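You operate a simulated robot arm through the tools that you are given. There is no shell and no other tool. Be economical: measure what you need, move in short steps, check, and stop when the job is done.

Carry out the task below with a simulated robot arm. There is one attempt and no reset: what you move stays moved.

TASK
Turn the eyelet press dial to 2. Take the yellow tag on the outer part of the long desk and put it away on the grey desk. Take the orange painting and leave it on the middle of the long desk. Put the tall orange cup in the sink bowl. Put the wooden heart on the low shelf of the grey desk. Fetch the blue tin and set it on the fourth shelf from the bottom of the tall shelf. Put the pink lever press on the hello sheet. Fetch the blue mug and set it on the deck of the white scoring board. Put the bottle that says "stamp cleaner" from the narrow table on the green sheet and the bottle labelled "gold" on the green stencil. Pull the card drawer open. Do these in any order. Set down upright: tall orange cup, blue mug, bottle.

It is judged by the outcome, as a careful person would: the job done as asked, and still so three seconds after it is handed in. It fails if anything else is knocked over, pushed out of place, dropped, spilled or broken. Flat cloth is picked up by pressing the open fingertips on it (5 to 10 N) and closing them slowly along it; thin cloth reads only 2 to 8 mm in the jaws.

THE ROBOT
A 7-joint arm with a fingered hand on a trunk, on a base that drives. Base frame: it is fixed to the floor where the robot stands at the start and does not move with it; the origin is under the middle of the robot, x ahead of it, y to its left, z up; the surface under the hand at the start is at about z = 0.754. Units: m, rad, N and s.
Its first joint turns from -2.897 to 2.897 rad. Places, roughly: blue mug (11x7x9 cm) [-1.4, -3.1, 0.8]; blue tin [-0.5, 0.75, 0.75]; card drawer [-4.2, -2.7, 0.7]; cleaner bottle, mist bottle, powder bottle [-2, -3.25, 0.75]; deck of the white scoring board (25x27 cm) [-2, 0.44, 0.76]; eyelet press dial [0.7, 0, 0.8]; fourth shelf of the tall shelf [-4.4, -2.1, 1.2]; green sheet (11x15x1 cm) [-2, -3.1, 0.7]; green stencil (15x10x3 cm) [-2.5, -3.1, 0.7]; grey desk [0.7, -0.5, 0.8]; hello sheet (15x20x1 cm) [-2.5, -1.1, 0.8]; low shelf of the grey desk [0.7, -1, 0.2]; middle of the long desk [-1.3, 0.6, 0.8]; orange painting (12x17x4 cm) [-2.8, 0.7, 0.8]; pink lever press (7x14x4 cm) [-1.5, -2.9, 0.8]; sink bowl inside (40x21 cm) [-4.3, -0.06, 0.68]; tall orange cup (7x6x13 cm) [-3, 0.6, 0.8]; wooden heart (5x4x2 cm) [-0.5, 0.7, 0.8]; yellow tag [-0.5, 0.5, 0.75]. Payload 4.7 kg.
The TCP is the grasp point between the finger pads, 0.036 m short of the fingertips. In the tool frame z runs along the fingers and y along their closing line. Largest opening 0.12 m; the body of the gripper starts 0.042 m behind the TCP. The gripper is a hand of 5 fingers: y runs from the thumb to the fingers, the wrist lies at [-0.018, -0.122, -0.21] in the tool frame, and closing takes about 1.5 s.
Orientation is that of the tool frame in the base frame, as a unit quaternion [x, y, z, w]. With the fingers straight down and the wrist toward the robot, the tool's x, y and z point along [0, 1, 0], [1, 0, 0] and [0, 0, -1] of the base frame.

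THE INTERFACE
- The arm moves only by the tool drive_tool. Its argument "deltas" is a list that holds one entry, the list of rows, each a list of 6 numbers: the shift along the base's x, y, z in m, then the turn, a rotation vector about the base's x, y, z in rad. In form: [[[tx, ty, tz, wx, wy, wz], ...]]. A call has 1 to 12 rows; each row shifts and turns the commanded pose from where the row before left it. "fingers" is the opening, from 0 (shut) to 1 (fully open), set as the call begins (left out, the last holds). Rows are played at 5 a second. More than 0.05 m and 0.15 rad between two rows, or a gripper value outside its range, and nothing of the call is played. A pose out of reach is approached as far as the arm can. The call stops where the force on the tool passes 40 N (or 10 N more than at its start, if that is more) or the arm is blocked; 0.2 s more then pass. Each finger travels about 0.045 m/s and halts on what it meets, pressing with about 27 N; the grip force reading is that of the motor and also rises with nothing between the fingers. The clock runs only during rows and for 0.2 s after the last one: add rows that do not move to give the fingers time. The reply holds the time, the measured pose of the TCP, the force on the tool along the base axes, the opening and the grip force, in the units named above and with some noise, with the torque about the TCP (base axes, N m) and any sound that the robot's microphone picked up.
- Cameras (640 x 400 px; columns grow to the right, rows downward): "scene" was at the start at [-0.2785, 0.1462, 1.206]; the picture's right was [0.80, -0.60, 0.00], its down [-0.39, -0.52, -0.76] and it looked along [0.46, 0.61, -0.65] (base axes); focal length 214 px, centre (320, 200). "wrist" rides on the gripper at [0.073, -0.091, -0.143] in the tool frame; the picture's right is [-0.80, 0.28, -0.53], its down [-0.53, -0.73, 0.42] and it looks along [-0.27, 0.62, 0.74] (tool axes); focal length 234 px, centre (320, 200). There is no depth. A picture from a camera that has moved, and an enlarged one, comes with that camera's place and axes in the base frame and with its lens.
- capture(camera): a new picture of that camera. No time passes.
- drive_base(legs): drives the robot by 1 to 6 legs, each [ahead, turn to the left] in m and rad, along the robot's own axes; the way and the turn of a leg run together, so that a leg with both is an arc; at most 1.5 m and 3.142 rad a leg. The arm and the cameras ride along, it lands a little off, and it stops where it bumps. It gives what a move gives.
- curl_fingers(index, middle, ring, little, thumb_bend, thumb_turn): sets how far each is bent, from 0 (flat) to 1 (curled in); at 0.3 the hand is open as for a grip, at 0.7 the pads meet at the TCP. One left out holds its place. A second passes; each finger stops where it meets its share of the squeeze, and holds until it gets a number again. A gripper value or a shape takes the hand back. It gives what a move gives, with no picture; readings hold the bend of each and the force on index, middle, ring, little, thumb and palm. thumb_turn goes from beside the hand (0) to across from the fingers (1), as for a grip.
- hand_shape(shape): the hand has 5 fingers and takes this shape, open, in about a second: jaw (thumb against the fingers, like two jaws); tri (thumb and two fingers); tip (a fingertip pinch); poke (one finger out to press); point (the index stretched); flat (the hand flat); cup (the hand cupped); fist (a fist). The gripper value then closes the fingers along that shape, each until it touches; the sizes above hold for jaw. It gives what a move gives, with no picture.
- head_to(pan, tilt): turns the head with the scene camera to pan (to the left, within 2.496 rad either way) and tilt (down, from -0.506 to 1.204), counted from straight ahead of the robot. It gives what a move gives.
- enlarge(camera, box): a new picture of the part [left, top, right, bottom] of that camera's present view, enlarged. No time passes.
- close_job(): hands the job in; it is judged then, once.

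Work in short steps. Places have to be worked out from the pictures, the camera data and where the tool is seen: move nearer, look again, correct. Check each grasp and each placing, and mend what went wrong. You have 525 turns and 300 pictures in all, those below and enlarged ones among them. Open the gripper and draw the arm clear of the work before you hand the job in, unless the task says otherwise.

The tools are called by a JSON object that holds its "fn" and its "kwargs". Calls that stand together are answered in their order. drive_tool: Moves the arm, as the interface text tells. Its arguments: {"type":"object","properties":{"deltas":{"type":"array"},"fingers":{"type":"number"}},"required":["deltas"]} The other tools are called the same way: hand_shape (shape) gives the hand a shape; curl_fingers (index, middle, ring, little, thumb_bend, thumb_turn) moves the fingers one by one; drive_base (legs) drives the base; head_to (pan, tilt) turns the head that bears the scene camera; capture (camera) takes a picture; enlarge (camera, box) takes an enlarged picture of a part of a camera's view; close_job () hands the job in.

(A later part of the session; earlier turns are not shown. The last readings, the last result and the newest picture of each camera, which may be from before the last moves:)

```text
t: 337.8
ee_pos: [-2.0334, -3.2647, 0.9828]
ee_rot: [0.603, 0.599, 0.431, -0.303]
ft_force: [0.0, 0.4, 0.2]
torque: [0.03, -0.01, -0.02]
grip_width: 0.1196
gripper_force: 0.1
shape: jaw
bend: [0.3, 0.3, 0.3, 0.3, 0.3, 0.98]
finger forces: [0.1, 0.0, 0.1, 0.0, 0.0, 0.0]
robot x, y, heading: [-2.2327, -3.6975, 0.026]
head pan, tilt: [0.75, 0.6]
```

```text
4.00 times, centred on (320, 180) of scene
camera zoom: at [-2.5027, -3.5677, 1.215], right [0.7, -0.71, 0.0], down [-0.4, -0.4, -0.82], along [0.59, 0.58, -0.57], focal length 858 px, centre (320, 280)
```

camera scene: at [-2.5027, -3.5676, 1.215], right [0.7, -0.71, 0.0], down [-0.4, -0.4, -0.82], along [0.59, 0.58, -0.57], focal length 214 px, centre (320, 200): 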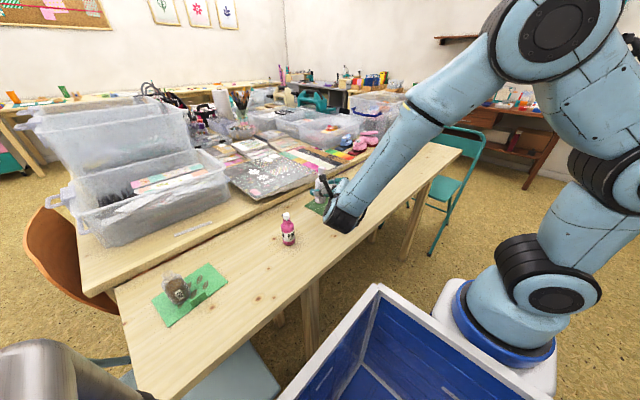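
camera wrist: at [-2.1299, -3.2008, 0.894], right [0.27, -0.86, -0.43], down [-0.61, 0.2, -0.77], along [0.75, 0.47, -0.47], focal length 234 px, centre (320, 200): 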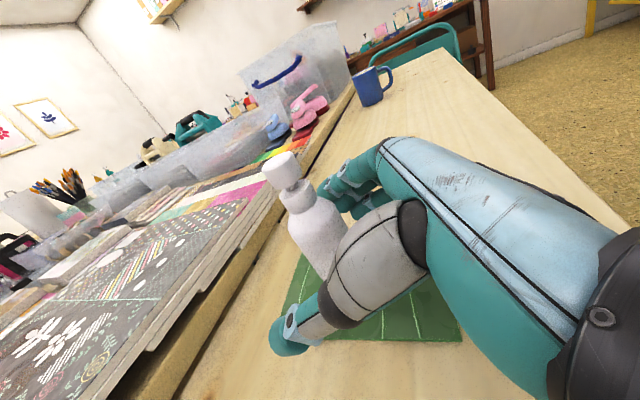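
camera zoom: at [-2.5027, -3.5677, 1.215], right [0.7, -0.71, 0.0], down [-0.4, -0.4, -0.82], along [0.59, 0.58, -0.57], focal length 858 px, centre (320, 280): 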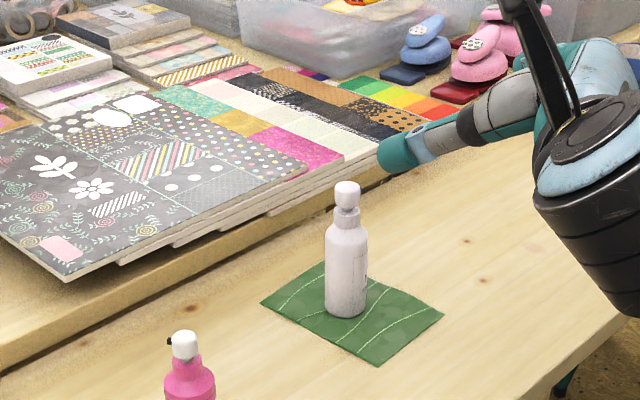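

The cleaner stands on the green sheet. Next I look at the pink presses and the mug.

{"fn": "head_to", "kwargs": {"pan": 0.5, "tilt": 0.5}}

{"fn": "capture", "kwargs": {"camera": "scene"}}

{"fn": "enlarge", "kwargs": {"camera": "scene", "box": [230, 90, 390, 190]}}

```text
t: 338.6
ee_pos: [-2.0333, -3.2648, 0.9812]
ee_rot: [0.603, 0.6, 0.43, -0.303]
ft_force: [-0.1, -0.4, -0.8]
torque: [-0.03, 0.02, 0.0]
grip_width: 0.1196
gripper_force: 0.1
shape: jaw
bend: [0.3, 0.3, 0.3, 0.3, 0.3, 0.98]
finger forces: [0.1, 0.0, 0.0, 0.0, 0.0, 0.1]
robot x, y, heading: [-2.2346, -3.6997, 0.026]
head pan, tilt: [0.499, 0.499]
```

```text
128 pictures are left
camera scene: at [-2.487, -3.584, 1.2241], right [0.5, -0.86, 0.0], down [-0.41, -0.24, -0.88], along [0.76, 0.44, -0.48], focal length 214 px, centre (320, 200)
```

scene: 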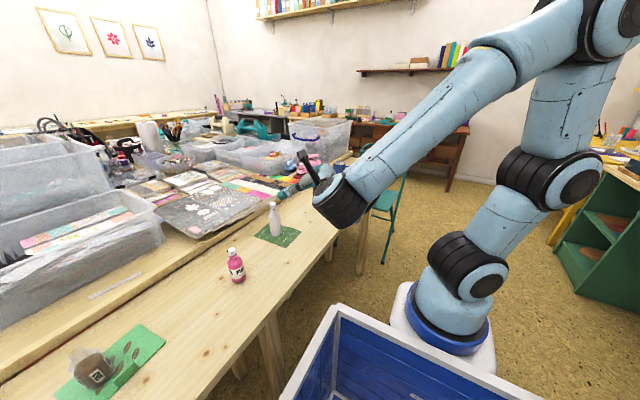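

```text
4.00 times, centred on (310, 140) of scene
camera zoom: at [-2.487, -3.584, 1.2241], right [0.5, -0.86, 0.0], down [-0.41, -0.24, -0.88], along [0.76, 0.44, -0.48], focal length 858 px, centre (360, 440)
```

zoom: 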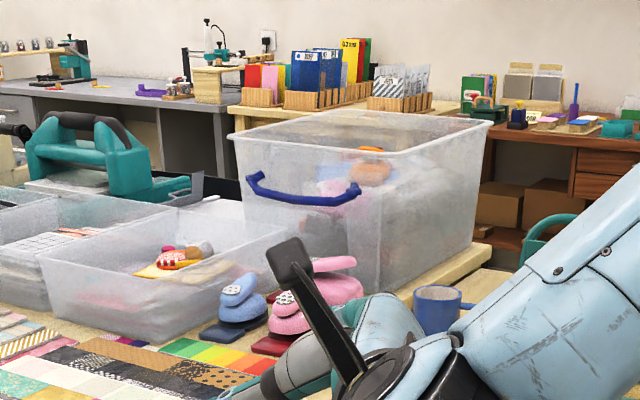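

I untilt the hand and move it over toward the presses for a wrist view.

{"fn": "drive_tool", "kwargs": {"deltas": [[[0.03, 0, 0.02, -0.137, 0.0238, 0], [0.04, 0.01, 0.01, -0.137, 0.0238, 0], [0.04, 0.015, 0.01, -0.137, 0.0238, 0], [0.04, 0.02, 0.01, -0.137, 0.0238, 0], [0.04, 0.02, 0.01, -0.137, 0.0238, 0], [0.04, 0.02, 0.01, -0.137, 0.0238, 0], [0.04, 0.02, 0, -0.137, 0.0238, 0], [0.04, 0.02, 0, -0.137, 0.0238, 0], [0.04, 0.02, 0, 0, 0, 0], [0.04, 0.02, 0, 0, 0, 0], [0.04, 0.02, 0, 0, 0, 0]]]}}

{"fn": "capture", "kwargs": {"camera": "wrist"}}

{"fn": "enlarge", "kwargs": {"camera": "scene", "box": [260, 120, 400, 210]}}

```text
t: 341.0
ee_pos: [-1.6031, -3.081, 1.0534]
ee_rot: [0.709, 0.705, 0.0, 0.003]
ft_force: [0.1, -0.1, 0.8]
torque: [-0.01, -0.04, 0.03]
grip_width: 0.12
gripper_force: 0.0
shape: jaw
bend: [0.3, 0.3, 0.3, 0.3, 0.3, 0.98]
finger forces: [0.0, 0.1, 0.1, 0.0, 0.1, 0.0]
robot x, y, heading: [-2.234, -3.7005, 0.029]
head pan, tilt: [0.499, 0.499]
```

```text
126 pictures are left
camera wrist: at [-1.6944, -3.0061, 1.1962], right [0.28, -0.8, 0.53], down [-0.73, -0.53, -0.42], along [0.62, -0.27, -0.73], focal length 234 px, centre (320, 200)
```

wrist: 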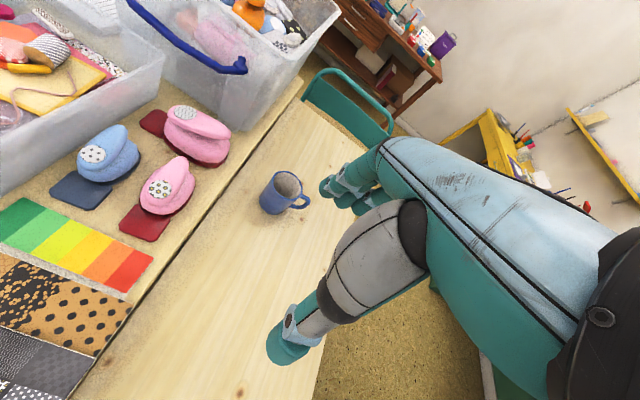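

```text
4.44 times, centred on (330, 165) of scene
camera zoom: at [-2.4872, -3.5841, 1.2241], right [0.5, -0.86, 0.0], down [-0.41, -0.24, -0.88], along [0.76, 0.44, -0.48], focal length 953 px, centre (276, 356)
```

zoom: 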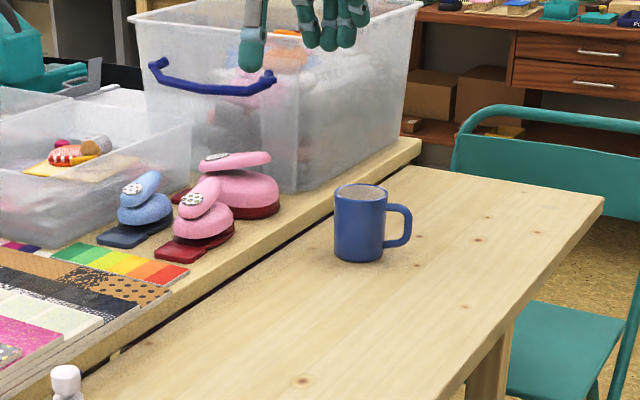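

{"fn": "enlarge", "kwargs": {"camera": "wrist", "box": [40, 90, 250, 260]}}

```text
2.35 times, centred on (145, 175) of wrist
camera zoom: at [-1.6944, -3.0061, 1.1962], right [0.28, -0.8, 0.53], down [-0.73, -0.53, -0.42], along [0.62, -0.27, -0.73], focal length 551 px, centre (732, 259)
```

zoom: 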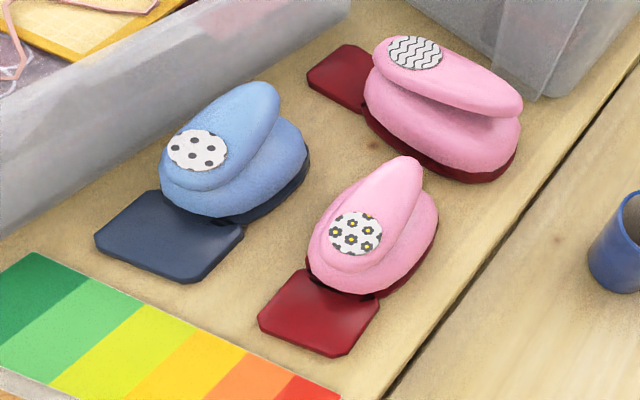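

The near pink press (flower disc) at about (-1.53, -2.90) matches the given place and size. I drive 0.3 m forward to bring it into comfortable reach.

{"fn": "drive_base", "kwargs": {"legs": [[0.3, 0]]}}

{"fn": "drive_tool", "kwargs": {"deltas": [[[-0.04, 0.01, 0, 0, 0, 0.14], [-0.04, 0.015, 0, 0, 0, 0.14], [-0.04, 0.015, 0, 0, 0, 0.14], [-0.04, 0.015, 0, 0, 0, 0.14], [-0.03, 0.015, 0, 0, 0, 0.14], [-0.02, 0.015, 0, 0, 0, 0.14], [0, 0.015, 0, 0, 0, 0.14], [0, 0.015, 0, 0, 0, 0.14], [0, 0.015, 0, 0, 0, 0.14], [0, 0.01, 0, 0, 0, 0.14], [0, 0, 0, 0, 0, 0.14]]]}}

{"fn": "hand_shape", "kwargs": {"shape": "tri"}}

{"fn": "capture", "kwargs": {"camera": "wrist"}}

```text
t: 343.0
ee_pos: [-1.3008, -3.0716, 1.0531]
ee_rot: [0.708, 0.706, -0.001, 0.001]
ft_force: [0.9, 0.4, -1.1]
torque: [0.04, 0.01, -0.03]
grip_width: 0.12
gripper_force: 0.0
shape: jaw
bend: [0.3, 0.3, 0.3, 0.3, 0.3, 0.98]
finger forces: [0.0, 0.1, 0.0, 0.0, 0.1, 0.0]
robot x, y, heading: [-1.9311, -3.6895, 0.029]
head pan, tilt: [0.499, 0.499]
```

```text
t: 345.4
ee_pos: [-1.5123, -2.9649, 1.0519]
ee_rot: [0.26, 0.965, 0.001, 0.004]
ft_force: [0.4, -0.1, -0.7]
torque: [-0.02, -0.01, -0.04]
grip_width: 0.1197
gripper_force: 0.1
shape: jaw
bend: [0.3, 0.3, 0.3, 0.3, 0.3, 0.98]
finger forces: [0.1, 0.0, 0.1, 0.0, 0.0, 0.1]
out of reach, approached as far as the arm can: row 8, 9, 10, 11
robot x, y, heading: [-1.9288, -3.6897, 0.03]
head pan, tilt: [0.499, 0.499]
```

```text
t: 346.3
ee_pos: [-1.5108, -2.9648, 1.0519]
ee_rot: [0.259, 0.966, 0.0, 0.004]
ft_force: [0.4, 0.6, -0.1]
torque: [0.01, -0.01, 0.02]
grip_width: 0.1198
gripper_force: 0.1
shape: tri
bend: [0.3, 0.3, 0.99, 0.99, 0.3, 0.98]
finger forces: [0.0, 0.0, 0.0, 0.0, 0.1, 0.1]
robot x, y, heading: [-1.933, -3.6916, 0.03]
head pan, tilt: [0.499, 0.499]
```

```text
123 pictures are left
camera wrist: at [-1.6214, -3.006, 1.1948], right [0.83, -0.16, 0.53], down [0.1, -0.9, -0.42], along [0.55, 0.4, -0.73], focal length 234 px, centre (320, 200)
```

wrist: 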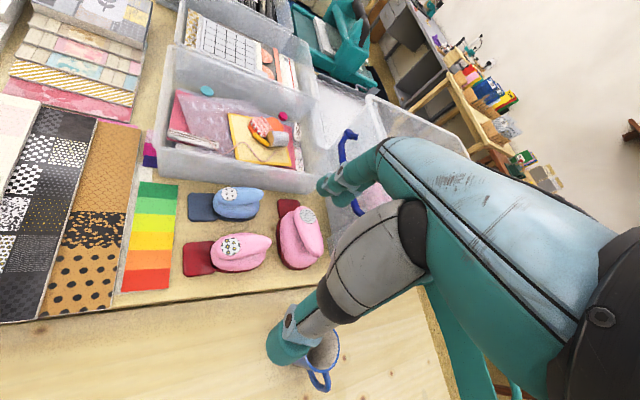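

The far yaw was limited at this height. I lower a bit while staying south of the presses and complete the yaw.

{"fn": "drive_tool", "kwargs": {"deltas": [[[0, -0.01, -0.04, 0, 0, 0], [0, -0.01, -0.04, 0, 0, 0], [0, 0, 0, 0, 0, 0.13], [0, 0, 0, 0, 0, 0.13], [0, 0, 0, 0, 0, 0.13], [0, 0, 0, 0, 0, 0.13]]], "fingers": 0.7}}

{"fn": "capture", "kwargs": {"camera": "wrist"}}

```text
t: 347.7
ee_pos: [-1.5129, -2.9843, 0.9724]
ee_rot: [0.229, 0.973, 0.001, 0.005]
ft_force: [-0.4, -0.1, 0.3]
torque: [-0.01, -0.01, 0.02]
grip_width: 0.0842
gripper_force: 0.0
shape: tri
bend: [0.73, 0.37, 0.99, 0.99, 0.6, 0.99]
finger forces: [0.1, 0.1, 0.1, 0.1, 0.0, 0.0]
out of reach, approached as far as the arm can: row 3, 4, 5, 6
robot x, y, heading: [-1.9324, -3.6894, 0.027]
head pan, tilt: [0.499, 0.499]
```

```text
122 pictures are left
camera wrist: at [-1.6197, -3.0329, 1.115], right [0.84, -0.11, 0.53], down [0.15, -0.89, -0.42], along [0.52, 0.44, -0.73], focal length 234 px, centre (320, 200)
```

wrist: 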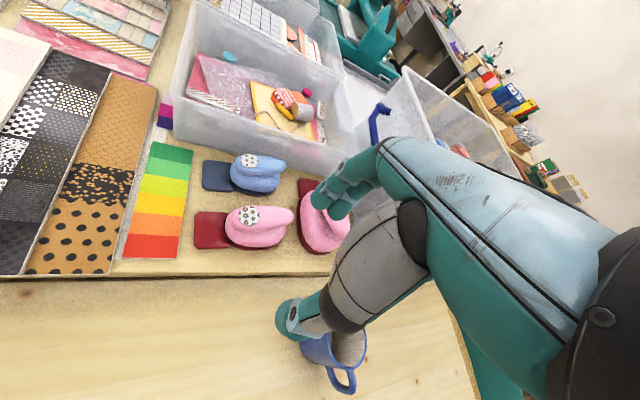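

Yaw is limited by a wrist joint here. If the robot stands further east the yaw gets easier; I check the room near the teal chair.

{"fn": "head_to", "kwargs": {"pan": 0.1, "tilt": 0.6}}

{"fn": "capture", "kwargs": {"camera": "scene"}}

```text
t: 348.6
ee_pos: [-1.5124, -2.9851, 0.9735]
ee_rot: [0.229, 0.973, 0.002, 0.005]
ft_force: [-0.1, 0.1, -0.7]
torque: [0.0, 0.01, 0.02]
grip_width: 0.0845
gripper_force: 0.0
shape: tri
bend: [0.73, 0.37, 0.99, 0.99, 0.6, 0.99]
finger forces: [0.1, 0.1, 0.0, 0.0, 0.0, 0.0]
robot x, y, heading: [-1.9288, -3.6921, 0.026]
head pan, tilt: [0.099, 0.6]
```

```text
121 pictures are left
camera scene: at [-2.1756, -3.6101, 1.215], right [0.13, -0.99, 0.0], down [-0.56, -0.07, -0.83], along [0.82, 0.11, -0.56], focal length 214 px, centre (320, 200)
```

scene: 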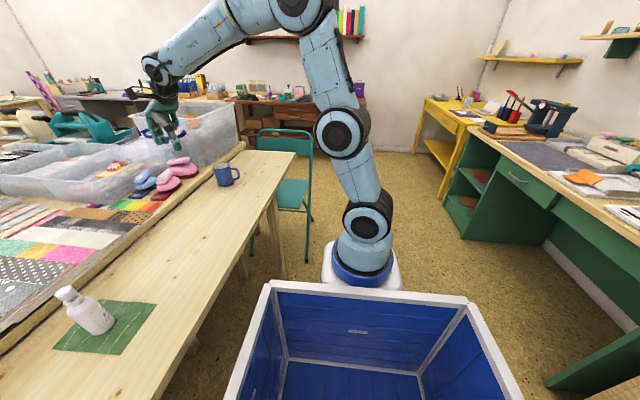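

There is room (chair's south side at y≈-3.38, the slim front plinth passes). I raise the hand slightly, pull it south and drive 0.28 m forward.

{"fn": "drive_tool", "kwargs": {"deltas": [[[0, -0.04, 0.02, 0, 0, 0], [0, -0.04, 0.02, 0, 0, 0]]]}}

{"fn": "drive_base", "kwargs": {"legs": [[0.28, -0.03]]}}

{"fn": "drive_tool", "kwargs": {"deltas": [[[-0.045, 0, 0, 0, 0, 0], [-0.045, 0, 0, 0, 0, 0], [-0.045, 0, 0, 0, 0, 0.1], [-0.045, 0, 0, 0, 0, 0.12], [-0.045, 0.01, 0, 0, 0, 0.12], [-0.045, 0.02, 0, 0, 0, 0.1], [-0.03, 0.02, 0, 0, 0, 0]]]}}

{"fn": "capture", "kwargs": {"camera": "wrist"}}

```text
t: 349.2
ee_pos: [-1.5159, -3.0459, 0.9865]
ee_rot: [0.231, 0.973, 0.003, 0.008]
ft_force: [-0.1, 0.4, -0.1]
torque: [-0.01, -0.02, 0.01]
grip_width: 0.0841
gripper_force: 0.0
shape: tri
bend: [0.73, 0.37, 0.99, 0.99, 0.6, 0.99]
finger forces: [0.0, 0.0, 0.1, 0.0, 0.0, 0.1]
out of reach, approached as far as the arm can: row 1, 2
robot x, y, heading: [-1.9298, -3.6894, 0.025]
head pan, tilt: [0.099, 0.6]
```

```text
t: 351.1
ee_pos: [-1.2143, -3.0545, 0.9865]
ee_rot: [0.244, 0.97, 0.003, 0.007]
ft_force: [-0.4, -0.2, -0.4]
torque: [0.02, 0.0, -0.02]
grip_width: 0.0839
gripper_force: 0.1
shape: tri
bend: [0.73, 0.37, 0.99, 0.99, 0.6, 0.99]
finger forces: [0.0, 0.0, 0.0, 0.0, 0.0, 0.0]
robot x, y, heading: [-1.6517, -3.685, -0.002]
head pan, tilt: [0.099, 0.6]
```

```text
t: 352.7
ee_pos: [-1.505, -3.0114, 0.9792]
ee_rot: [0.028, 1.0, 0.005, 0.007]
ft_force: [0.5, 0.0, -0.1]
torque: [-0.01, -0.01, 0.04]
grip_width: 0.0842
gripper_force: 0.1
shape: tri
bend: [0.73, 0.37, 0.99, 0.99, 0.6, 0.99]
finger forces: [0.0, 0.1, 0.1, 0.0, 0.0, 0.0]
out of reach, approached as far as the arm can: row 6
robot x, y, heading: [-1.6496, -3.6894, 0.003]
head pan, tilt: [0.099, 0.6]
```

```text
120 pictures are left
camera wrist: at [-1.5844, -3.0989, 1.1207], right [0.81, 0.23, 0.54], down [0.5, -0.76, -0.42], along [0.31, 0.61, -0.73], focal length 234 px, centre (320, 200)
```

wrist: 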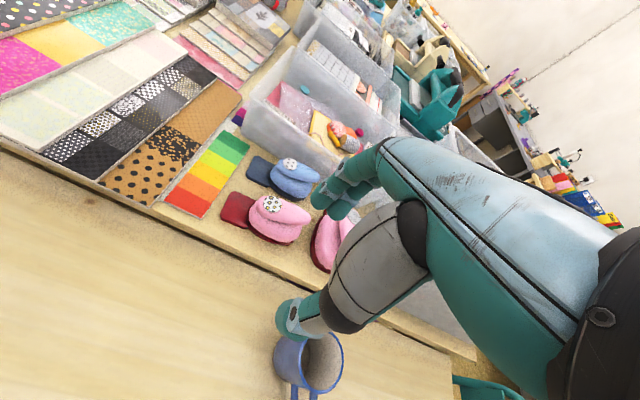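

Yaw is now right. Body centre of the press ≈ (-1.505, -2.905); gap to the blue one is ~2 cm. I move over with the fingers biased slightly south and descend in steps.

{"fn": "drive_tool", "kwargs": {"deltas": [[[0, 0.033, -0.01, 0, 0, 0.02], [0, 0.033, -0.01, 0, 0, 0.02], [0, 0.033, -0.02, 0, 0, 0], [0, 0, -0.03, 0, 0, 0], [0, 0, -0.02, 0, 0, 0]]]}}

{"fn": "enlarge", "kwargs": {"camera": "wrist", "box": [180, 150, 400, 340]}}

```text
t: 353.9
ee_pos: [-1.5047, -2.9874, 0.874]
ee_rot: [0.007, 1.0, 0.004, 0.007]
ft_force: [0.3, -0.3, -0.1]
torque: [0.05, 0.01, 0.01]
grip_width: 0.0843
gripper_force: 0.0
shape: tri
bend: [0.73, 0.37, 0.99, 0.99, 0.6, 0.99]
finger forces: [0.0, 0.0, 0.1, 0.0, 0.0, 0.0]
out of reach, approached as far as the arm can: row 1, 2, 3
robot x, y, heading: [-1.648, -3.6872, 0.002]
head pan, tilt: [0.099, 0.6]
```

```text
2.11 times, centred on (290, 245) of wrist
camera zoom: at [-1.581, -3.0782, 1.0158], right [0.8, 0.26, 0.54], down [0.53, -0.74, -0.42], along [0.28, 0.62, -0.73], focal length 493 px, centre (383, 105)
```

zoom: 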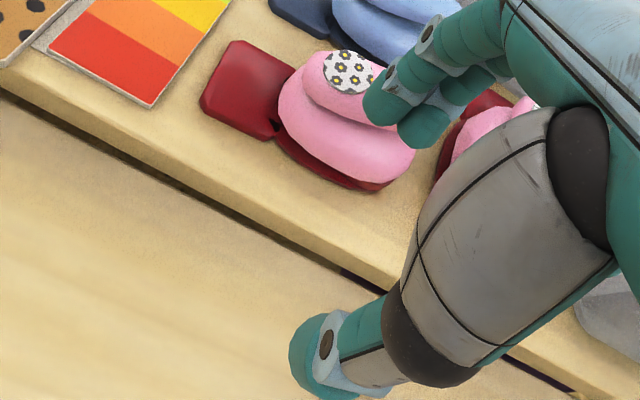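

Reach is limited by the wrist yaw here. I rise, turn the yaw back by ~0.25 rad and try to move in again.

{"fn": "drive_tool", "kwargs": {"deltas": [[[0, 0, 0.03, 0, 0, 0], [0, 0, 0.02, 0, 0, -0.12], [0, 0, 0, 0, 0, -0.12], [0, 0.025, 0, 0, 0, 0], [0, 0.025, 0, 0, 0, 0], [0, 0.025, 0, 0, 0, 0]]]}}

{"fn": "capture", "kwargs": {"camera": "scene"}}

```text
t: 355.3
ee_pos: [-1.5036, -2.9124, 0.9237]
ee_rot: [0.127, 0.992, 0.003, 0.007]
ft_force: [0.2, 0.7, 1.3]
torque: [-0.02, 0.0, 0.01]
grip_width: 0.0841
gripper_force: 0.1
shape: tri
bend: [0.73, 0.37, 0.99, 0.99, 0.6, 0.99]
finger forces: [0.1, 0.0, 0.1, 0.1, 0.0, 0.1]
robot x, y, heading: [-1.6485, -3.6858, 0.0]
head pan, tilt: [0.099, 0.6]
```

```text
118 pictures are left
camera scene: at [-1.8911, -3.5992, 1.215], right [0.1, -1.0, 0.0], down [-0.56, -0.06, -0.83], along [0.82, 0.08, -0.56], focal length 214 px, centre (320, 200)
```

scene: 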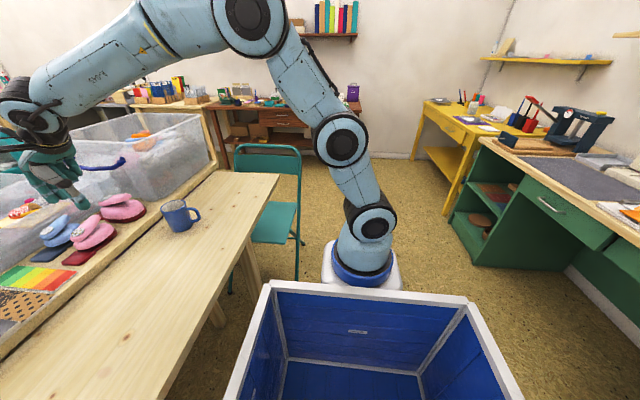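

{"fn": "enlarge", "kwargs": {"camera": "wrist", "box": [180, 150, 400, 340]}}

```text
2.11 times, centred on (290, 245) of wrist
camera zoom: at [-1.5997, -2.9819, 1.0665], right [0.84, 0.07, 0.54], down [0.34, -0.84, -0.42], along [0.43, 0.54, -0.73], focal length 493 px, centre (383, 105)
```

zoom: 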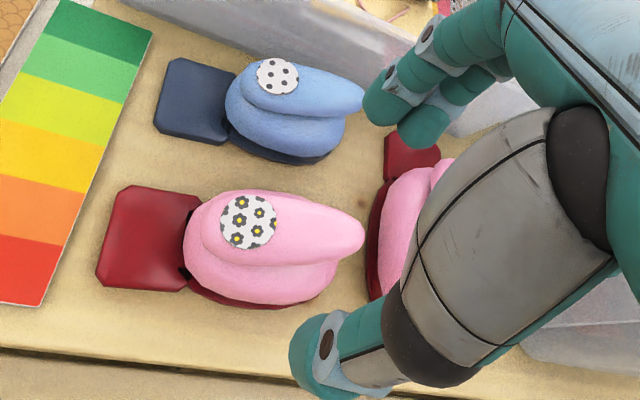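

I shift 5 mm south so the fingers fit in the gap, and descend.

{"fn": "drive_tool", "kwargs": {"deltas": [[[-0.003, -0.005, -0.03, 0, 0, 0], [0, 0, -0.03, 0, 0, 0], [0, 0, -0.02, 0, 0, 0], [0, 0, -0.012, 0, 0, 0], [0, 0, -0.008, 0, 0, 0]]]}}

{"fn": "enlarge", "kwargs": {"camera": "wrist", "box": [180, 150, 400, 340]}}

```text
t: 356.5
ee_pos: [-1.5082, -2.9177, 0.825]
ee_rot: [0.126, 0.992, 0.005, 0.006]
ft_force: [0.8, 0.4, 2.9]
torque: [0.15, -0.05, -0.01]
grip_width: 0.0841
gripper_force: 0.0
shape: tri
bend: [0.73, 0.37, 0.99, 0.99, 0.6, 0.99]
finger forces: [0.0, 3.1, 0.0, 0.1, 0.0, 0.0]
robot x, y, heading: [-1.6518, -3.6918, 0.003]
head pan, tilt: [0.099, 0.6]
```

```text
2.11 times, centred on (290, 245) of wrist
camera zoom: at [-1.6039, -2.9873, 0.9663], right [0.84, 0.07, 0.54], down [0.34, -0.84, -0.42], along [0.42, 0.54, -0.73], focal length 493 px, centre (383, 105)
```

zoom: 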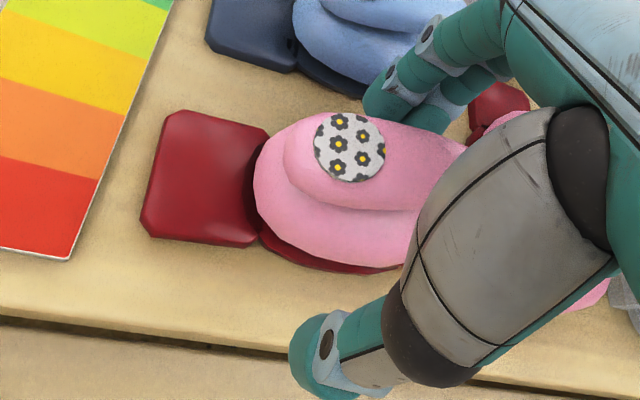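

The middle finger touches the lever's edge. I rise 1 cm, shift 6 mm north, and come down again.

{"fn": "drive_tool", "kwargs": {"deltas": [[[0, 0, 0.012, 0, 0, 0], [0.0, 0.006, 0, 0, 0, 0], [0, 0, -0.008, 0, 0, 0], [0, 0, -0.006, 0, 0, 0], [0, 0, -0.004, 0, 0, 0]]], "fingers": 0.74}}

{"fn": "enlarge", "kwargs": {"camera": "wrist", "box": [180, 150, 400, 340]}}

```text
t: 357.7
ee_pos: [-1.5092, -2.911, 0.8217]
ee_rot: [0.126, 0.992, 0.006, 0.006]
ft_force: [0.6, -0.3, 17.7]
torque: [0.84, -0.47, 0.02]
grip_width: 0.0875
gripper_force: 0.1
shape: tri
bend: [0.26, 0.35, 0.99, 0.99, 0.57, 0.99]
finger forces: [0.0, 18.0, 0.0, 0.1, 0.0, 0.0]
robot x, y, heading: [-1.6503, -3.6859, -0.001]
head pan, tilt: [0.099, 0.6]
```

```text
2.11 times, centred on (290, 245) of wrist
camera zoom: at [-1.6042, -2.9817, 0.9639], right [0.84, 0.06, 0.54], down [0.34, -0.84, -0.43], along [0.42, 0.54, -0.73], focal length 493 px, centre (383, 105)
```

zoom: 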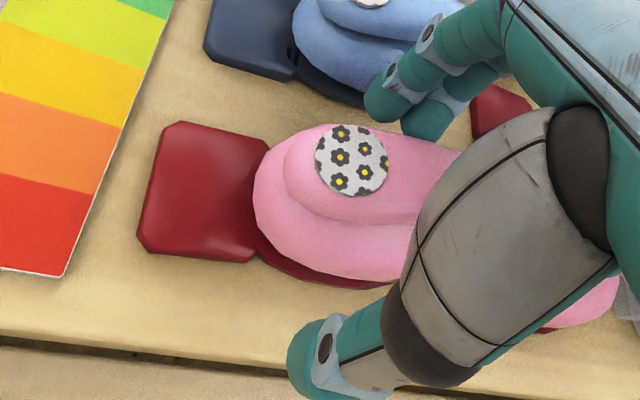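

The middle finger rests on the rim of the wider lower body; deep enough to grip the lever. I ease up 4 mm and close.

{"fn": "drive_tool", "kwargs": {"deltas": [[[0, 0, 0.005, 0, 0, 0], [0, 0, 0, 0, 0, 0]]]}}

{"fn": "drive_tool", "kwargs": {"deltas": [[[0, 0, 0, 0, 0, 0], [0, 0, 0, 0, 0, 0], [0, 0, 0, 0, 0, 0], [0, 0, 0, 0, 0, 0], [0, 0, 0, 0, 0, 0], [0, 0, 0, 0, 0, 0], [0, 0, 0, 0, 0, 0]]], "fingers": 0.0}}

{"fn": "enlarge", "kwargs": {"camera": "wrist", "box": [180, 150, 400, 340]}}

```text
t: 358.3
ee_pos: [-1.508, -2.9119, 0.8237]
ee_rot: [0.127, 0.992, 0.004, 0.007]
ft_force: [-1.3, 0.5, 10.4]
torque: [0.49, -0.22, 0.05]
grip_width: 0.0884
gripper_force: 0.1
shape: tri
bend: [0.26, 0.35, 0.99, 0.99, 0.57, 0.99]
finger forces: [0.1, 10.0, 0.0, 0.0, 0.0, 0.0]
robot x, y, heading: [-1.649, -3.6846, -0.003]
head pan, tilt: [0.099, 0.6]
```

```text
t: 359.9
ee_pos: [-1.5096, -2.9124, 0.8238]
ee_rot: [0.127, 0.992, 0.004, 0.007]
ft_force: [-2.1, -6.1, 11.3]
torque: [-0.73, 0.24, -0.12]
grip_width: 0.0379
gripper_force: 26.9
shape: tri
bend: [0.73, 0.46, 1.0, 1.0, 0.73, 1.0]
finger forces: [14.0, 5.7, 0.0, 0.0, 27.4, 0.0]
robot x, y, heading: [-1.6525, -3.6903, 0.002]
head pan, tilt: [0.099, 0.6]
```

```text
2.11 times, centred on (290, 245) of wrist
camera zoom: at [-1.6042, -2.982, 0.9659], right [0.84, 0.07, 0.54], down [0.34, -0.84, -0.42], along [0.42, 0.54, -0.73], focal length 493 px, centre (383, 105)
```

zoom: 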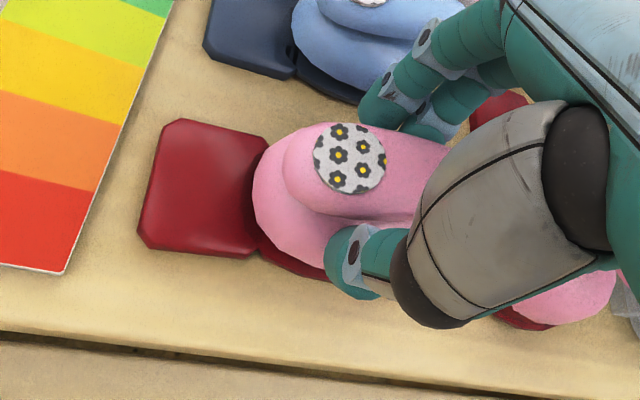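

Gripped (38 mm). I lift a little and check.

{"fn": "drive_tool", "kwargs": {"deltas": [[[0, 0, 0.01, 0, 0, 0], [0, 0, 0.02, 0, 0, 0], [0, 0, 0.03, 0, 0, 0]]]}}

{"fn": "capture", "kwargs": {"camera": "wrist"}}

```text
t: 360.7
ee_pos: [-1.5074, -2.9116, 0.8824]
ee_rot: [0.127, 0.992, 0.003, 0.008]
ft_force: [0.1, -1.3, -3.1]
torque: [0.0, 0.01, 0.03]
grip_width: 0.0373
gripper_force: 27.3
shape: tri
bend: [0.73, 0.46, 1.0, 1.0, 0.72, 1.0]
finger forces: [16.0, 6.4, 0.0, 0.1, 23.9, 0.1]
robot x, y, heading: [-1.648, -3.6847, 0.002]
head pan, tilt: [0.099, 0.6]
```

```text
113 pictures are left
camera wrist: at [-1.604, -2.9811, 1.0234], right [0.84, 0.07, 0.54], down [0.34, -0.84, -0.42], along [0.43, 0.54, -0.73], focal length 234 px, centre (320, 200)
```

wrist: 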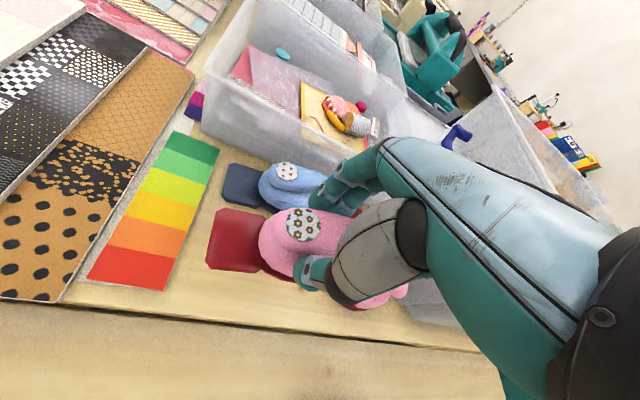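

Press is lifted. I raise it high and pull it toward the robot, then reverse west along the lane.

{"fn": "drive_tool", "kwargs": {"deltas": [[[0, -0.01, 0.045, 0, 0, 0], [0, -0.02, 0.04, 0, 0, 0], [0, -0.03, 0.035, 0, 0, 0], [0, -0.03, 0.03, 0, 0, 0], [0.01, -0.035, 0.03, 0, 0, 0], [0.01, -0.04, 0.02, 0, 0, 0], [0.01, -0.045, 0, 0, 0, 0]]]}}

{"fn": "drive_base", "kwargs": {"legs": [[-1.2, 0], [-0.5, 0]]}}

{"fn": "head_to", "kwargs": {"pan": 0.9, "tilt": 0.4}}

{"fn": "capture", "kwargs": {"camera": "scene"}}

```text
t: 362.3
ee_pos: [-1.4784, -3.1231, 1.0821]
ee_rot: [0.127, 0.992, 0.002, 0.007]
ft_force: [0.2, 0.5, -5.1]
torque: [-0.07, -0.02, -0.03]
grip_width: 0.0373
gripper_force: 27.2
shape: tri
bend: [0.73, 0.46, 1.0, 1.0, 0.72, 1.0]
finger forces: [16.3, 7.2, 0.0, 0.0, 23.5, 0.0]
robot x, y, heading: [-1.6493, -3.6855, 0.0]
head pan, tilt: [0.099, 0.6]
```

```text
t: 366.3
ee_pos: [-2.2406, -3.1219, 1.0816]
ee_rot: [0.127, 0.992, 0.002, 0.008]
ft_force: [-0.3, -0.1, -3.7]
torque: [-0.05, 0.04, -0.03]
grip_width: 0.0377
gripper_force: 27.4
shape: tri
bend: [0.73, 0.46, 1.0, 1.0, 0.72, 1.0]
finger forces: [16.1, 8.1, 0.1, 0.1, 23.6, 0.0]
robot x, y, heading: [-2.4129, -3.6859, -0.004]
head pan, tilt: [0.099, 0.6]
stopped in leg 1: the robot was blocked; the commanded pose is now the measured one
```

```text
t: 367.4
ee_pos: [-2.2416, -3.121, 1.0831]
ee_rot: [0.128, 0.992, 0.003, 0.007]
ft_force: [-0.7, 0.3, -2.8]
torque: [-0.05, -0.01, -0.01]
grip_width: 0.0376
gripper_force: 27.2
shape: tri
bend: [0.73, 0.46, 1.0, 1.0, 0.72, 1.0]
finger forces: [16.2, 8.1, 0.0, 0.1, 23.7, 0.1]
robot x, y, heading: [-2.4132, -3.6833, 0.002]
head pan, tilt: [0.901, 0.4]
```

```text
112 pictures are left
camera scene: at [-2.685, -3.535, 1.2332], right [0.78, -0.62, 0.0], down [-0.24, -0.3, -0.92], along [0.57, 0.72, -0.39], focal length 214 px, centre (320, 200)
```

scene: 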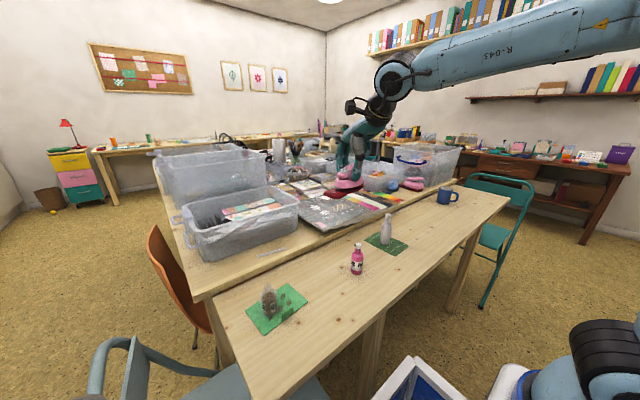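

The rear-left touched the folding chair at the table's west end. I go forward 0.2 m, turn slightly left and reverse along a more southern line.

{"fn": "drive_base", "kwargs": {"legs": [[0.2, 0], [0, 0.16]]}}

{"fn": "drive_base", "kwargs": {"legs": [[-1.15, 0]]}}

{"fn": "capture", "kwargs": {"camera": "scene"}}

```text
t: 369.7
ee_pos: [-2.1326, -3.1016, 1.0822]
ee_rot: [0.049, 0.999, 0.003, 0.007]
ft_force: [0.0, 0.0, -2.2]
torque: [-0.04, -0.02, 0.0]
grip_width: 0.0374
gripper_force: 26.8
shape: tri
bend: [0.73, 0.46, 1.0, 1.0, 0.72, 1.0]
finger forces: [16.3, 8.1, 0.1, 0.0, 23.7, 0.0]
robot x, y, heading: [-2.2165, -3.6836, 0.162]
head pan, tilt: [0.901, 0.4]
```

```text
t: 375.6
ee_pos: [-3.2778, -3.2837, 1.0828]
ee_rot: [0.051, 0.999, 0.004, 0.008]
ft_force: [0.4, -0.6, -3.2]
torque: [-0.03, 0.01, -0.02]
grip_width: 0.0372
gripper_force: 27.3
shape: tri
bend: [0.73, 0.46, 1.0, 1.0, 0.72, 1.0]
finger forces: [16.4, 8.3, 0.1, 0.0, 23.6, 0.1]
robot x, y, heading: [-3.3569, -3.8684, 0.156]
head pan, tilt: [0.901, 0.4]
```

```text
111 pictures are left
camera scene: at [-3.6525, -3.7609, 1.2332], right [0.87, -0.49, 0.0], down [-0.19, -0.34, -0.92], along [0.45, 0.8, -0.39], focal length 214 px, centre (320, 200)
```

scene: 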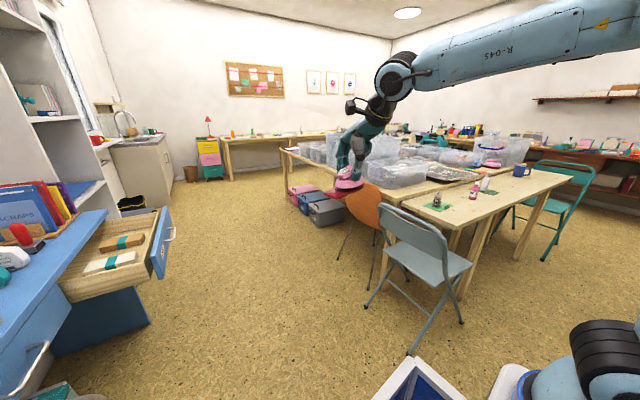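

All clear. I turn north and drive to y≈-1.12, west of the centre table, then turn east toward the hello sheet.

{"fn": "drive_base", "kwargs": {"legs": [[0, 1.415], [1.4, 0], [1.33, 0]]}}

{"fn": "drive_base", "kwargs": {"legs": [[0, -1.57]]}}

{"fn": "head_to", "kwargs": {"pan": 0.0, "tilt": 0.55}}

{"fn": "capture", "kwargs": {"camera": "scene"}}

```text
t: 392.3
ee_pos: [-3.9404, -0.9654, 1.0832]
ee_rot: [-0.615, 0.788, 0.007, 0.004]
ft_force: [0.3, -0.5, -3.3]
torque: [0.01, -0.07, -0.03]
grip_width: 0.0375
gripper_force: 26.6
shape: tri
bend: [0.73, 0.46, 1.0, 1.0, 0.72, 1.0]
finger forces: [16.2, 8.7, 0.1, 0.0, 23.0, 0.1]
robot x, y, heading: [-3.3746, -1.1347, 1.582]
head pan, tilt: [0.901, 0.4]
```

```text
t: 396.5
ee_pos: [-3.213, -0.5667, 1.0833]
ee_rot: [0.118, 0.993, 0.002, 0.007]
ft_force: [-0.6, 0.4, -2.5]
torque: [-0.07, 0.01, 0.0]
grip_width: 0.0328
gripper_force: 27.5
shape: tri
bend: [0.75, 0.46, 1.0, 1.0, 0.75, 1.0]
finger forces: [24.7, 11.1, 0.1, 0.1, 18.6, 0.0]
robot x, y, heading: [-3.3757, -1.1292, 0.021]
head pan, tilt: [0.901, 0.4]
```

```text
t: 397.7
ee_pos: [-3.215, -0.5674, 1.0832]
ee_rot: [0.119, 0.993, 0.002, 0.008]
ft_force: [-0.5, -0.9, -2.6]
torque: [-0.04, 0.01, 0.0]
grip_width: 0.0326
gripper_force: 26.2
shape: tri
bend: [0.75, 0.46, 1.0, 1.0, 0.75, 1.0]
finger forces: [24.7, 11.2, 0.0, 0.0, 18.5, 0.0]
robot x, y, heading: [-3.3774, -1.1342, 0.012]
head pan, tilt: [0.0, 0.55]
```

```text
110 pictures are left
camera scene: at [-3.6162, -1.0595, 1.2195], right [0.02, -1.0, 0.0], down [-0.52, -0.01, -0.85], along [0.85, 0.02, -0.52], focal length 214 px, centre (320, 200)
```

scene: 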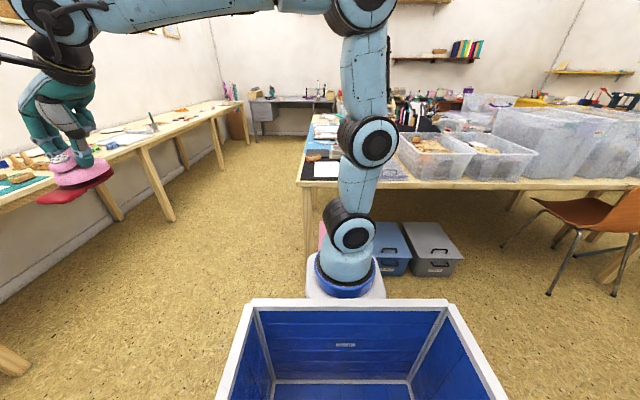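

The press shifted a bit in the grip but is held. I look at the sheet area.

{"fn": "enlarge", "kwargs": {"camera": "scene", "box": [290, 100, 410, 200]}}

{"fn": "capture", "kwargs": {"camera": "wrist"}}

```text
4.00 times, centred on (350, 150) of scene
camera zoom: at [-3.6162, -1.0595, 1.2195], right [0.02, -1.0, 0.0], down [-0.52, -0.01, -0.85], along [0.85, 0.02, -0.52], focal length 858 px, centre (200, 400)
```

zoom: 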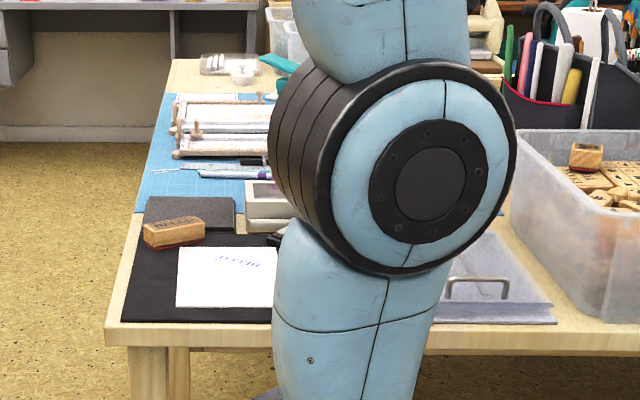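

```text
108 pictures are left
camera wrist: at [-3.3083, -0.6377, 1.2247], right [0.84, 0.08, 0.54], down [0.35, -0.84, -0.42], along [0.42, 0.54, -0.73], focal length 234 px, centre (320, 200)
```

wrist: 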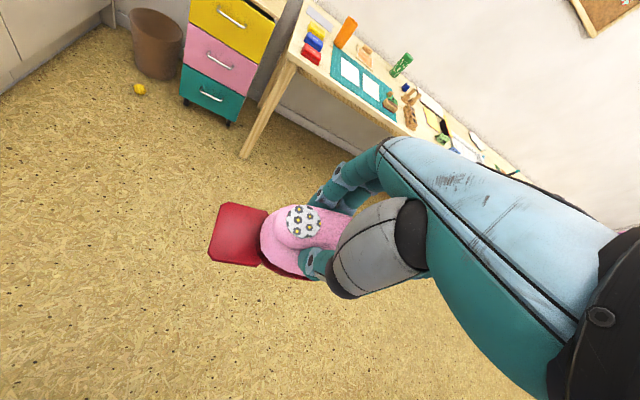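

Hello sheet centre ≈ (-2.54, -1.073), long side along x. To keep the press aligned with it I approach from the north aisle with the sheet on the robot's left: turn north, advance, turn west, reverse.

{"fn": "drive_base", "kwargs": {"legs": [[0, 1.56], [0.72, 0], [0, 1.56]]}}

{"fn": "drive_base", "kwargs": {"legs": [[-1.1, 0]]}}

{"fn": "head_to", "kwargs": {"pan": 1.0, "tilt": 0.65}}

{"fn": "capture", "kwargs": {"camera": "scene"}}

{"fn": "capture", "kwargs": {"camera": "wrist"}}

```text
t: 409.2
ee_pos: [-3.5524, -0.9719, 1.0836]
ee_rot: [0.991, -0.133, -0.008, 0.003]
ft_force: [-0.2, -0.2, -3.8]
torque: [0.01, -0.03, 0.0]
grip_width: 0.0325
gripper_force: 26.6
shape: tri
bend: [0.75, 0.46, 1.0, 1.0, 0.75, 1.0]
finger forces: [23.6, 10.2, 0.1, 0.0, 17.5, 0.0]
robot x, y, heading: [-3.3745, -0.4099, 3.131]
head pan, tilt: [0.0, 0.55]
```

```text
t: 414.8
ee_pos: [-2.4566, -0.9876, 1.0835]
ee_rot: [0.991, -0.136, -0.008, 0.003]
ft_force: [0.3, -1.0, -2.6]
torque: [0.08, 0.0, 0.03]
grip_width: 0.0323
gripper_force: 27.2
shape: tri
bend: [0.75, 0.46, 1.0, 1.0, 0.75, 1.0]
finger forces: [23.6, 10.2, 0.0, 0.0, 17.5, 0.0]
robot x, y, heading: [-2.2788, -0.4271, 3.122]
head pan, tilt: [0.0, 0.55]
```

```text
t: 416.1
ee_pos: [-2.4567, -0.9879, 1.0823]
ee_rot: [0.991, -0.136, -0.006, 0.003]
ft_force: [0.2, -0.9, -3.6]
torque: [0.05, -0.01, 0.04]
grip_width: 0.0324
gripper_force: 27.2
shape: tri
bend: [0.75, 0.46, 1.0, 1.0, 0.75, 1.0]
finger forces: [23.6, 10.3, 0.0, 0.1, 17.5, 0.1]
robot x, y, heading: [-2.2746, -0.4249, 3.129]
head pan, tilt: [1.0, 0.649]
```

```text
107 pictures are left
camera scene: at [-1.9943, -0.5862, 1.2107], right [-0.83, 0.56, 0.0], down [0.34, 0.5, -0.8], along [-0.44, -0.66, -0.6], focal length 214 px, centre (320, 200)
```

scene: 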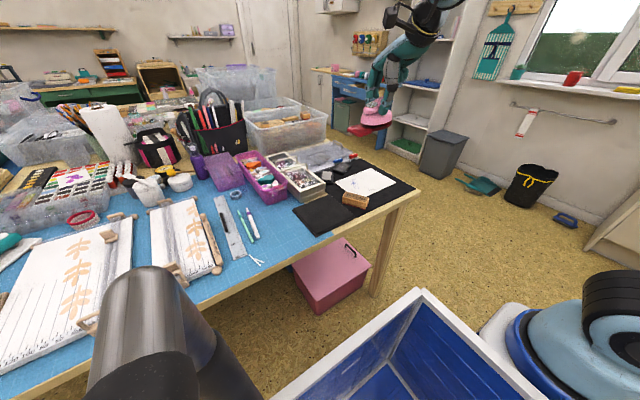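

```text
106 pictures are left
camera wrist: at [-2.3606, -0.9174, 1.2247], right [-0.84, -0.05, 0.54], down [-0.32, 0.85, -0.42], along [-0.43, -0.53, -0.73], focal length 234 px, centre (320, 200)
```

wrist: 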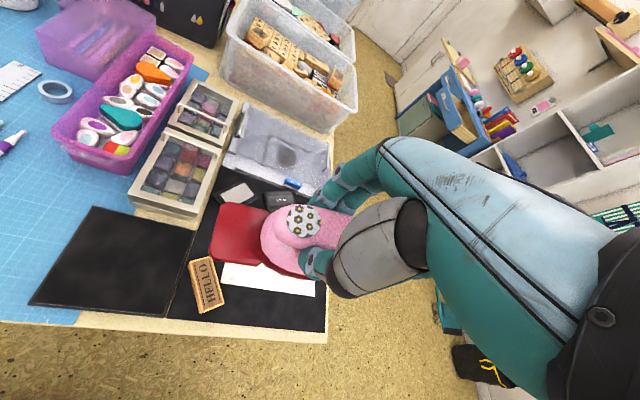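

The sheet is centred at about (-2.54, -1.08). I check the press attitude in the grip before moving over.

{"fn": "enlarge", "kwargs": {"camera": "scene", "box": [320, 50, 440, 220]}}

```text
2.35 times, centred on (380, 135) of scene
camera zoom: at [-1.9943, -0.5862, 1.2107], right [-0.83, 0.56, 0.0], down [0.34, 0.5, -0.8], along [-0.44, -0.66, -0.6], focal length 505 px, centre (179, 353)
```

zoom: 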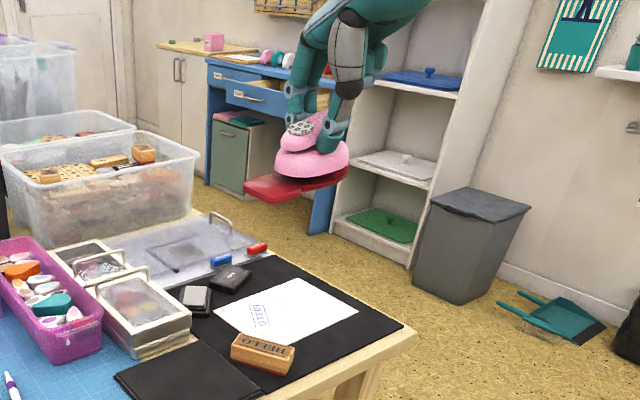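

{"fn": "drive_tool", "kwargs": {"deltas": [[[-0.026, -0.022, -0.02, 0, 0, 0], [-0.026, -0.022, -0.03, 0, 0, 0], [-0.026, -0.022, -0.03, 0, 0, 0], [-0.025, -0.021, -0.03, 0, 0, 0], [0, 0, -0.04, 0, 0, 0], [0, 0, -0.03, 0, 0, 0]]]}}

{"fn": "capture", "kwargs": {"camera": "wrist"}}

{"fn": "enlarge", "kwargs": {"camera": "scene", "box": [300, 110, 420, 220]}}

```text
t: 417.5
ee_pos: [-2.5607, -1.0745, 0.9029]
ee_rot: [0.991, -0.136, -0.008, 0.002]
ft_force: [1.4, -0.3, -1.5]
torque: [0.04, 0.05, -0.02]
grip_width: 0.0323
gripper_force: 26.9
shape: tri
bend: [0.75, 0.46, 1.0, 1.0, 0.75, 1.0]
finger forces: [23.4, 10.6, 0.0, 0.0, 17.6, 0.0]
robot x, y, heading: [-2.2765, -0.4289, 3.126]
head pan, tilt: [1.0, 0.649]
```

```text
104 pictures are left
camera wrist: at [-2.4643, -1.0044, 1.0449], right [-0.84, -0.05, 0.54], down [-0.32, 0.85, -0.42], along [-0.43, -0.53, -0.73], focal length 234 px, centre (320, 200)
```

wrist: 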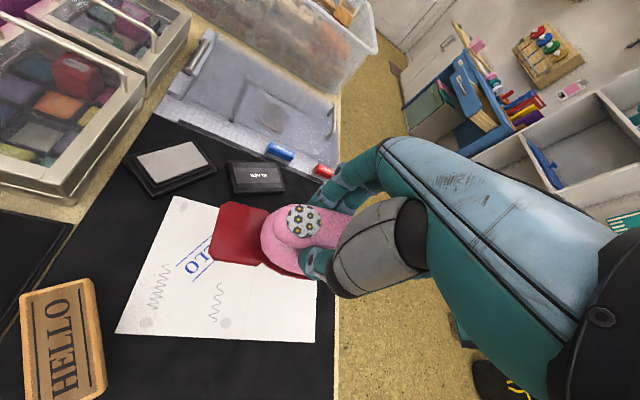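

```text
3.64 times, centred on (360, 165) of scene
camera zoom: at [-1.9942, -0.5861, 1.2107], right [-0.83, 0.55, 0.0], down [0.34, 0.5, -0.8], along [-0.44, -0.66, -0.6], focal length 780 px, centre (174, 327)
```

zoom: 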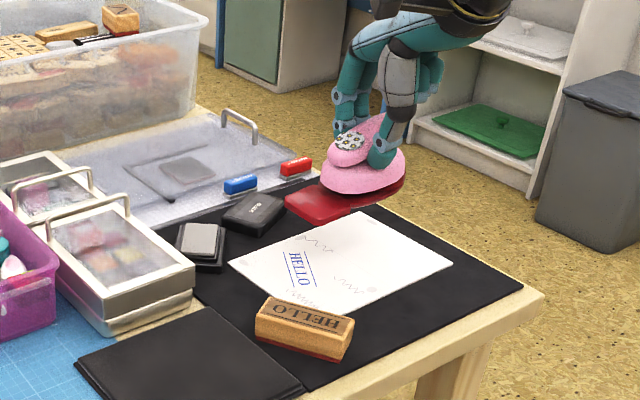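

Sheet spans x -2.64…-2.44, y -1.145…-1.007; the press is over it. I nudge it to the centre and lower.

{"fn": "drive_tool", "kwargs": {"deltas": [[[0.012, 0.008, -0.03, 0, 0, 0], [0, 0, -0.02, 0, 0, 0], [0, 0, -0.01, 0, 0, 0], [0, 0, -0.006, 0, 0, 0]]]}}

{"fn": "enlarge", "kwargs": {"camera": "scene", "box": [300, 110, 420, 220]}}

```text
t: 418.5
ee_pos: [-2.5479, -1.0658, 0.8372]
ee_rot: [0.991, -0.135, -0.007, 0.002]
ft_force: [-1.1, 0.0, -1.1]
torque: [0.04, -0.03, 0.03]
grip_width: 0.0323
gripper_force: 27.0
shape: tri
bend: [0.75, 0.46, 1.0, 1.0, 0.75, 1.0]
finger forces: [25.0, 11.1, 0.0, 0.1, 17.7, 0.0]
robot x, y, heading: [-2.2783, -0.4256, 3.13]
head pan, tilt: [1.0, 0.649]
```

```text
3.64 times, centred on (360, 165) of scene
camera zoom: at [-1.9943, -0.5862, 1.2107], right [-0.83, 0.55, 0.0], down [0.34, 0.5, -0.8], along [-0.44, -0.66, -0.6], focal length 780 px, centre (174, 327)
```

zoom: 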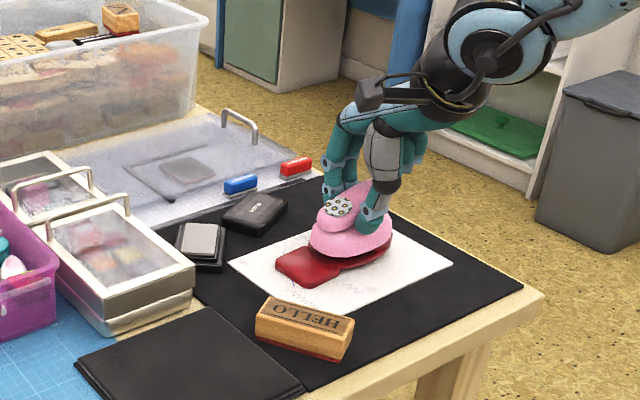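

Right on the sheet. I lower the last bit until contact.

{"fn": "drive_tool", "kwargs": {"deltas": [[[0, 0, -0.004, 0, 0, 0], [0, 0, -0.003, 0, 0, 0], [0, 0, -0.003, 0, 0, 0], [0, 0, 0, 0, 0, 0]]]}}

```text
t: 419.5
ee_pos: [-2.5474, -1.0667, 0.8311]
ee_rot: [0.991, -0.136, -0.007, 0.007]
ft_force: [-3.1, 5.2, 36.1]
torque: [0.01, -0.32, -0.07]
grip_width: 0.0334
gripper_force: 26.9
shape: tri
bend: [0.75, 0.46, 1.0, 1.0, 0.76, 1.0]
finger forces: [40.8, 18.9, 0.0, 0.0, 40.5, 0.0]
robot x, y, heading: [-2.2754, -0.4268, 3.124]
head pan, tilt: [1.0, 0.649]
```

Firm contact. I ease up 3 mm, then open and rise straight up.

{"fn": "drive_tool", "kwargs": {"deltas": [[[0, 0, 0.004, 0, 0, 0], [0, 0, 0, 0, 0, 0]]]}}

{"fn": "drive_tool", "kwargs": {"deltas": [[[0, 0, 0, 0, 0, 0], [0, 0, 0, 0, 0, 0], [0, 0, 0, 0, 0, 0], [0, 0, 0, 0, 0, 0], [0, 0, 0, 0, 0, 0], [0, 0, 0.02, 0, 0, 0], [0, 0, 0.04, 0, 0, 0], [0, 0, 0.045, 0, 0, 0]]], "fingers": 0.7}}

{"fn": "capture", "kwargs": {"camera": "wrist"}}

```text
t: 420.1
ee_pos: [-2.5471, -1.0649, 0.832]
ee_rot: [0.991, -0.136, -0.007, 0.003]
ft_force: [-4.8, -4.3, 20.9]
torque: [-0.76, -0.18, -0.06]
grip_width: 0.0342
gripper_force: 26.7
shape: tri
bend: [0.75, 0.45, 1.0, 1.0, 0.76, 1.0]
finger forces: [44.9, 19.5, 0.1, 0.0, 18.1, 0.0]
robot x, y, heading: [-2.2747, -0.4236, 3.123]
head pan, tilt: [1.0, 0.649]
```

```text
t: 421.9
ee_pos: [-2.5483, -1.0655, 0.9348]
ee_rot: [0.991, -0.135, -0.007, 0.0]
ft_force: [0.3, 0.3, 0.5]
torque: [0.02, -0.04, -0.01]
grip_width: 0.0838
gripper_force: 0.0
shape: tri
bend: [0.73, 0.37, 0.99, 0.99, 0.6, 0.99]
finger forces: [0.0, 0.0, 0.0, 0.1, 0.0, 0.1]
robot x, y, heading: [-2.2749, -0.4276, 3.124]
head pan, tilt: [1.0, 0.649]
```

```text
101 pictures are left
camera wrist: at [-2.4515, -0.9962, 1.0768], right [-0.84, -0.05, 0.54], down [-0.32, 0.85, -0.42], along [-0.43, -0.53, -0.73], focal length 234 px, centre (320, 200)
```

wrist: 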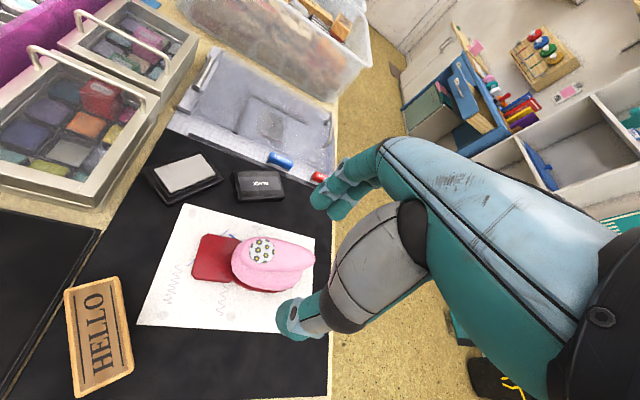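

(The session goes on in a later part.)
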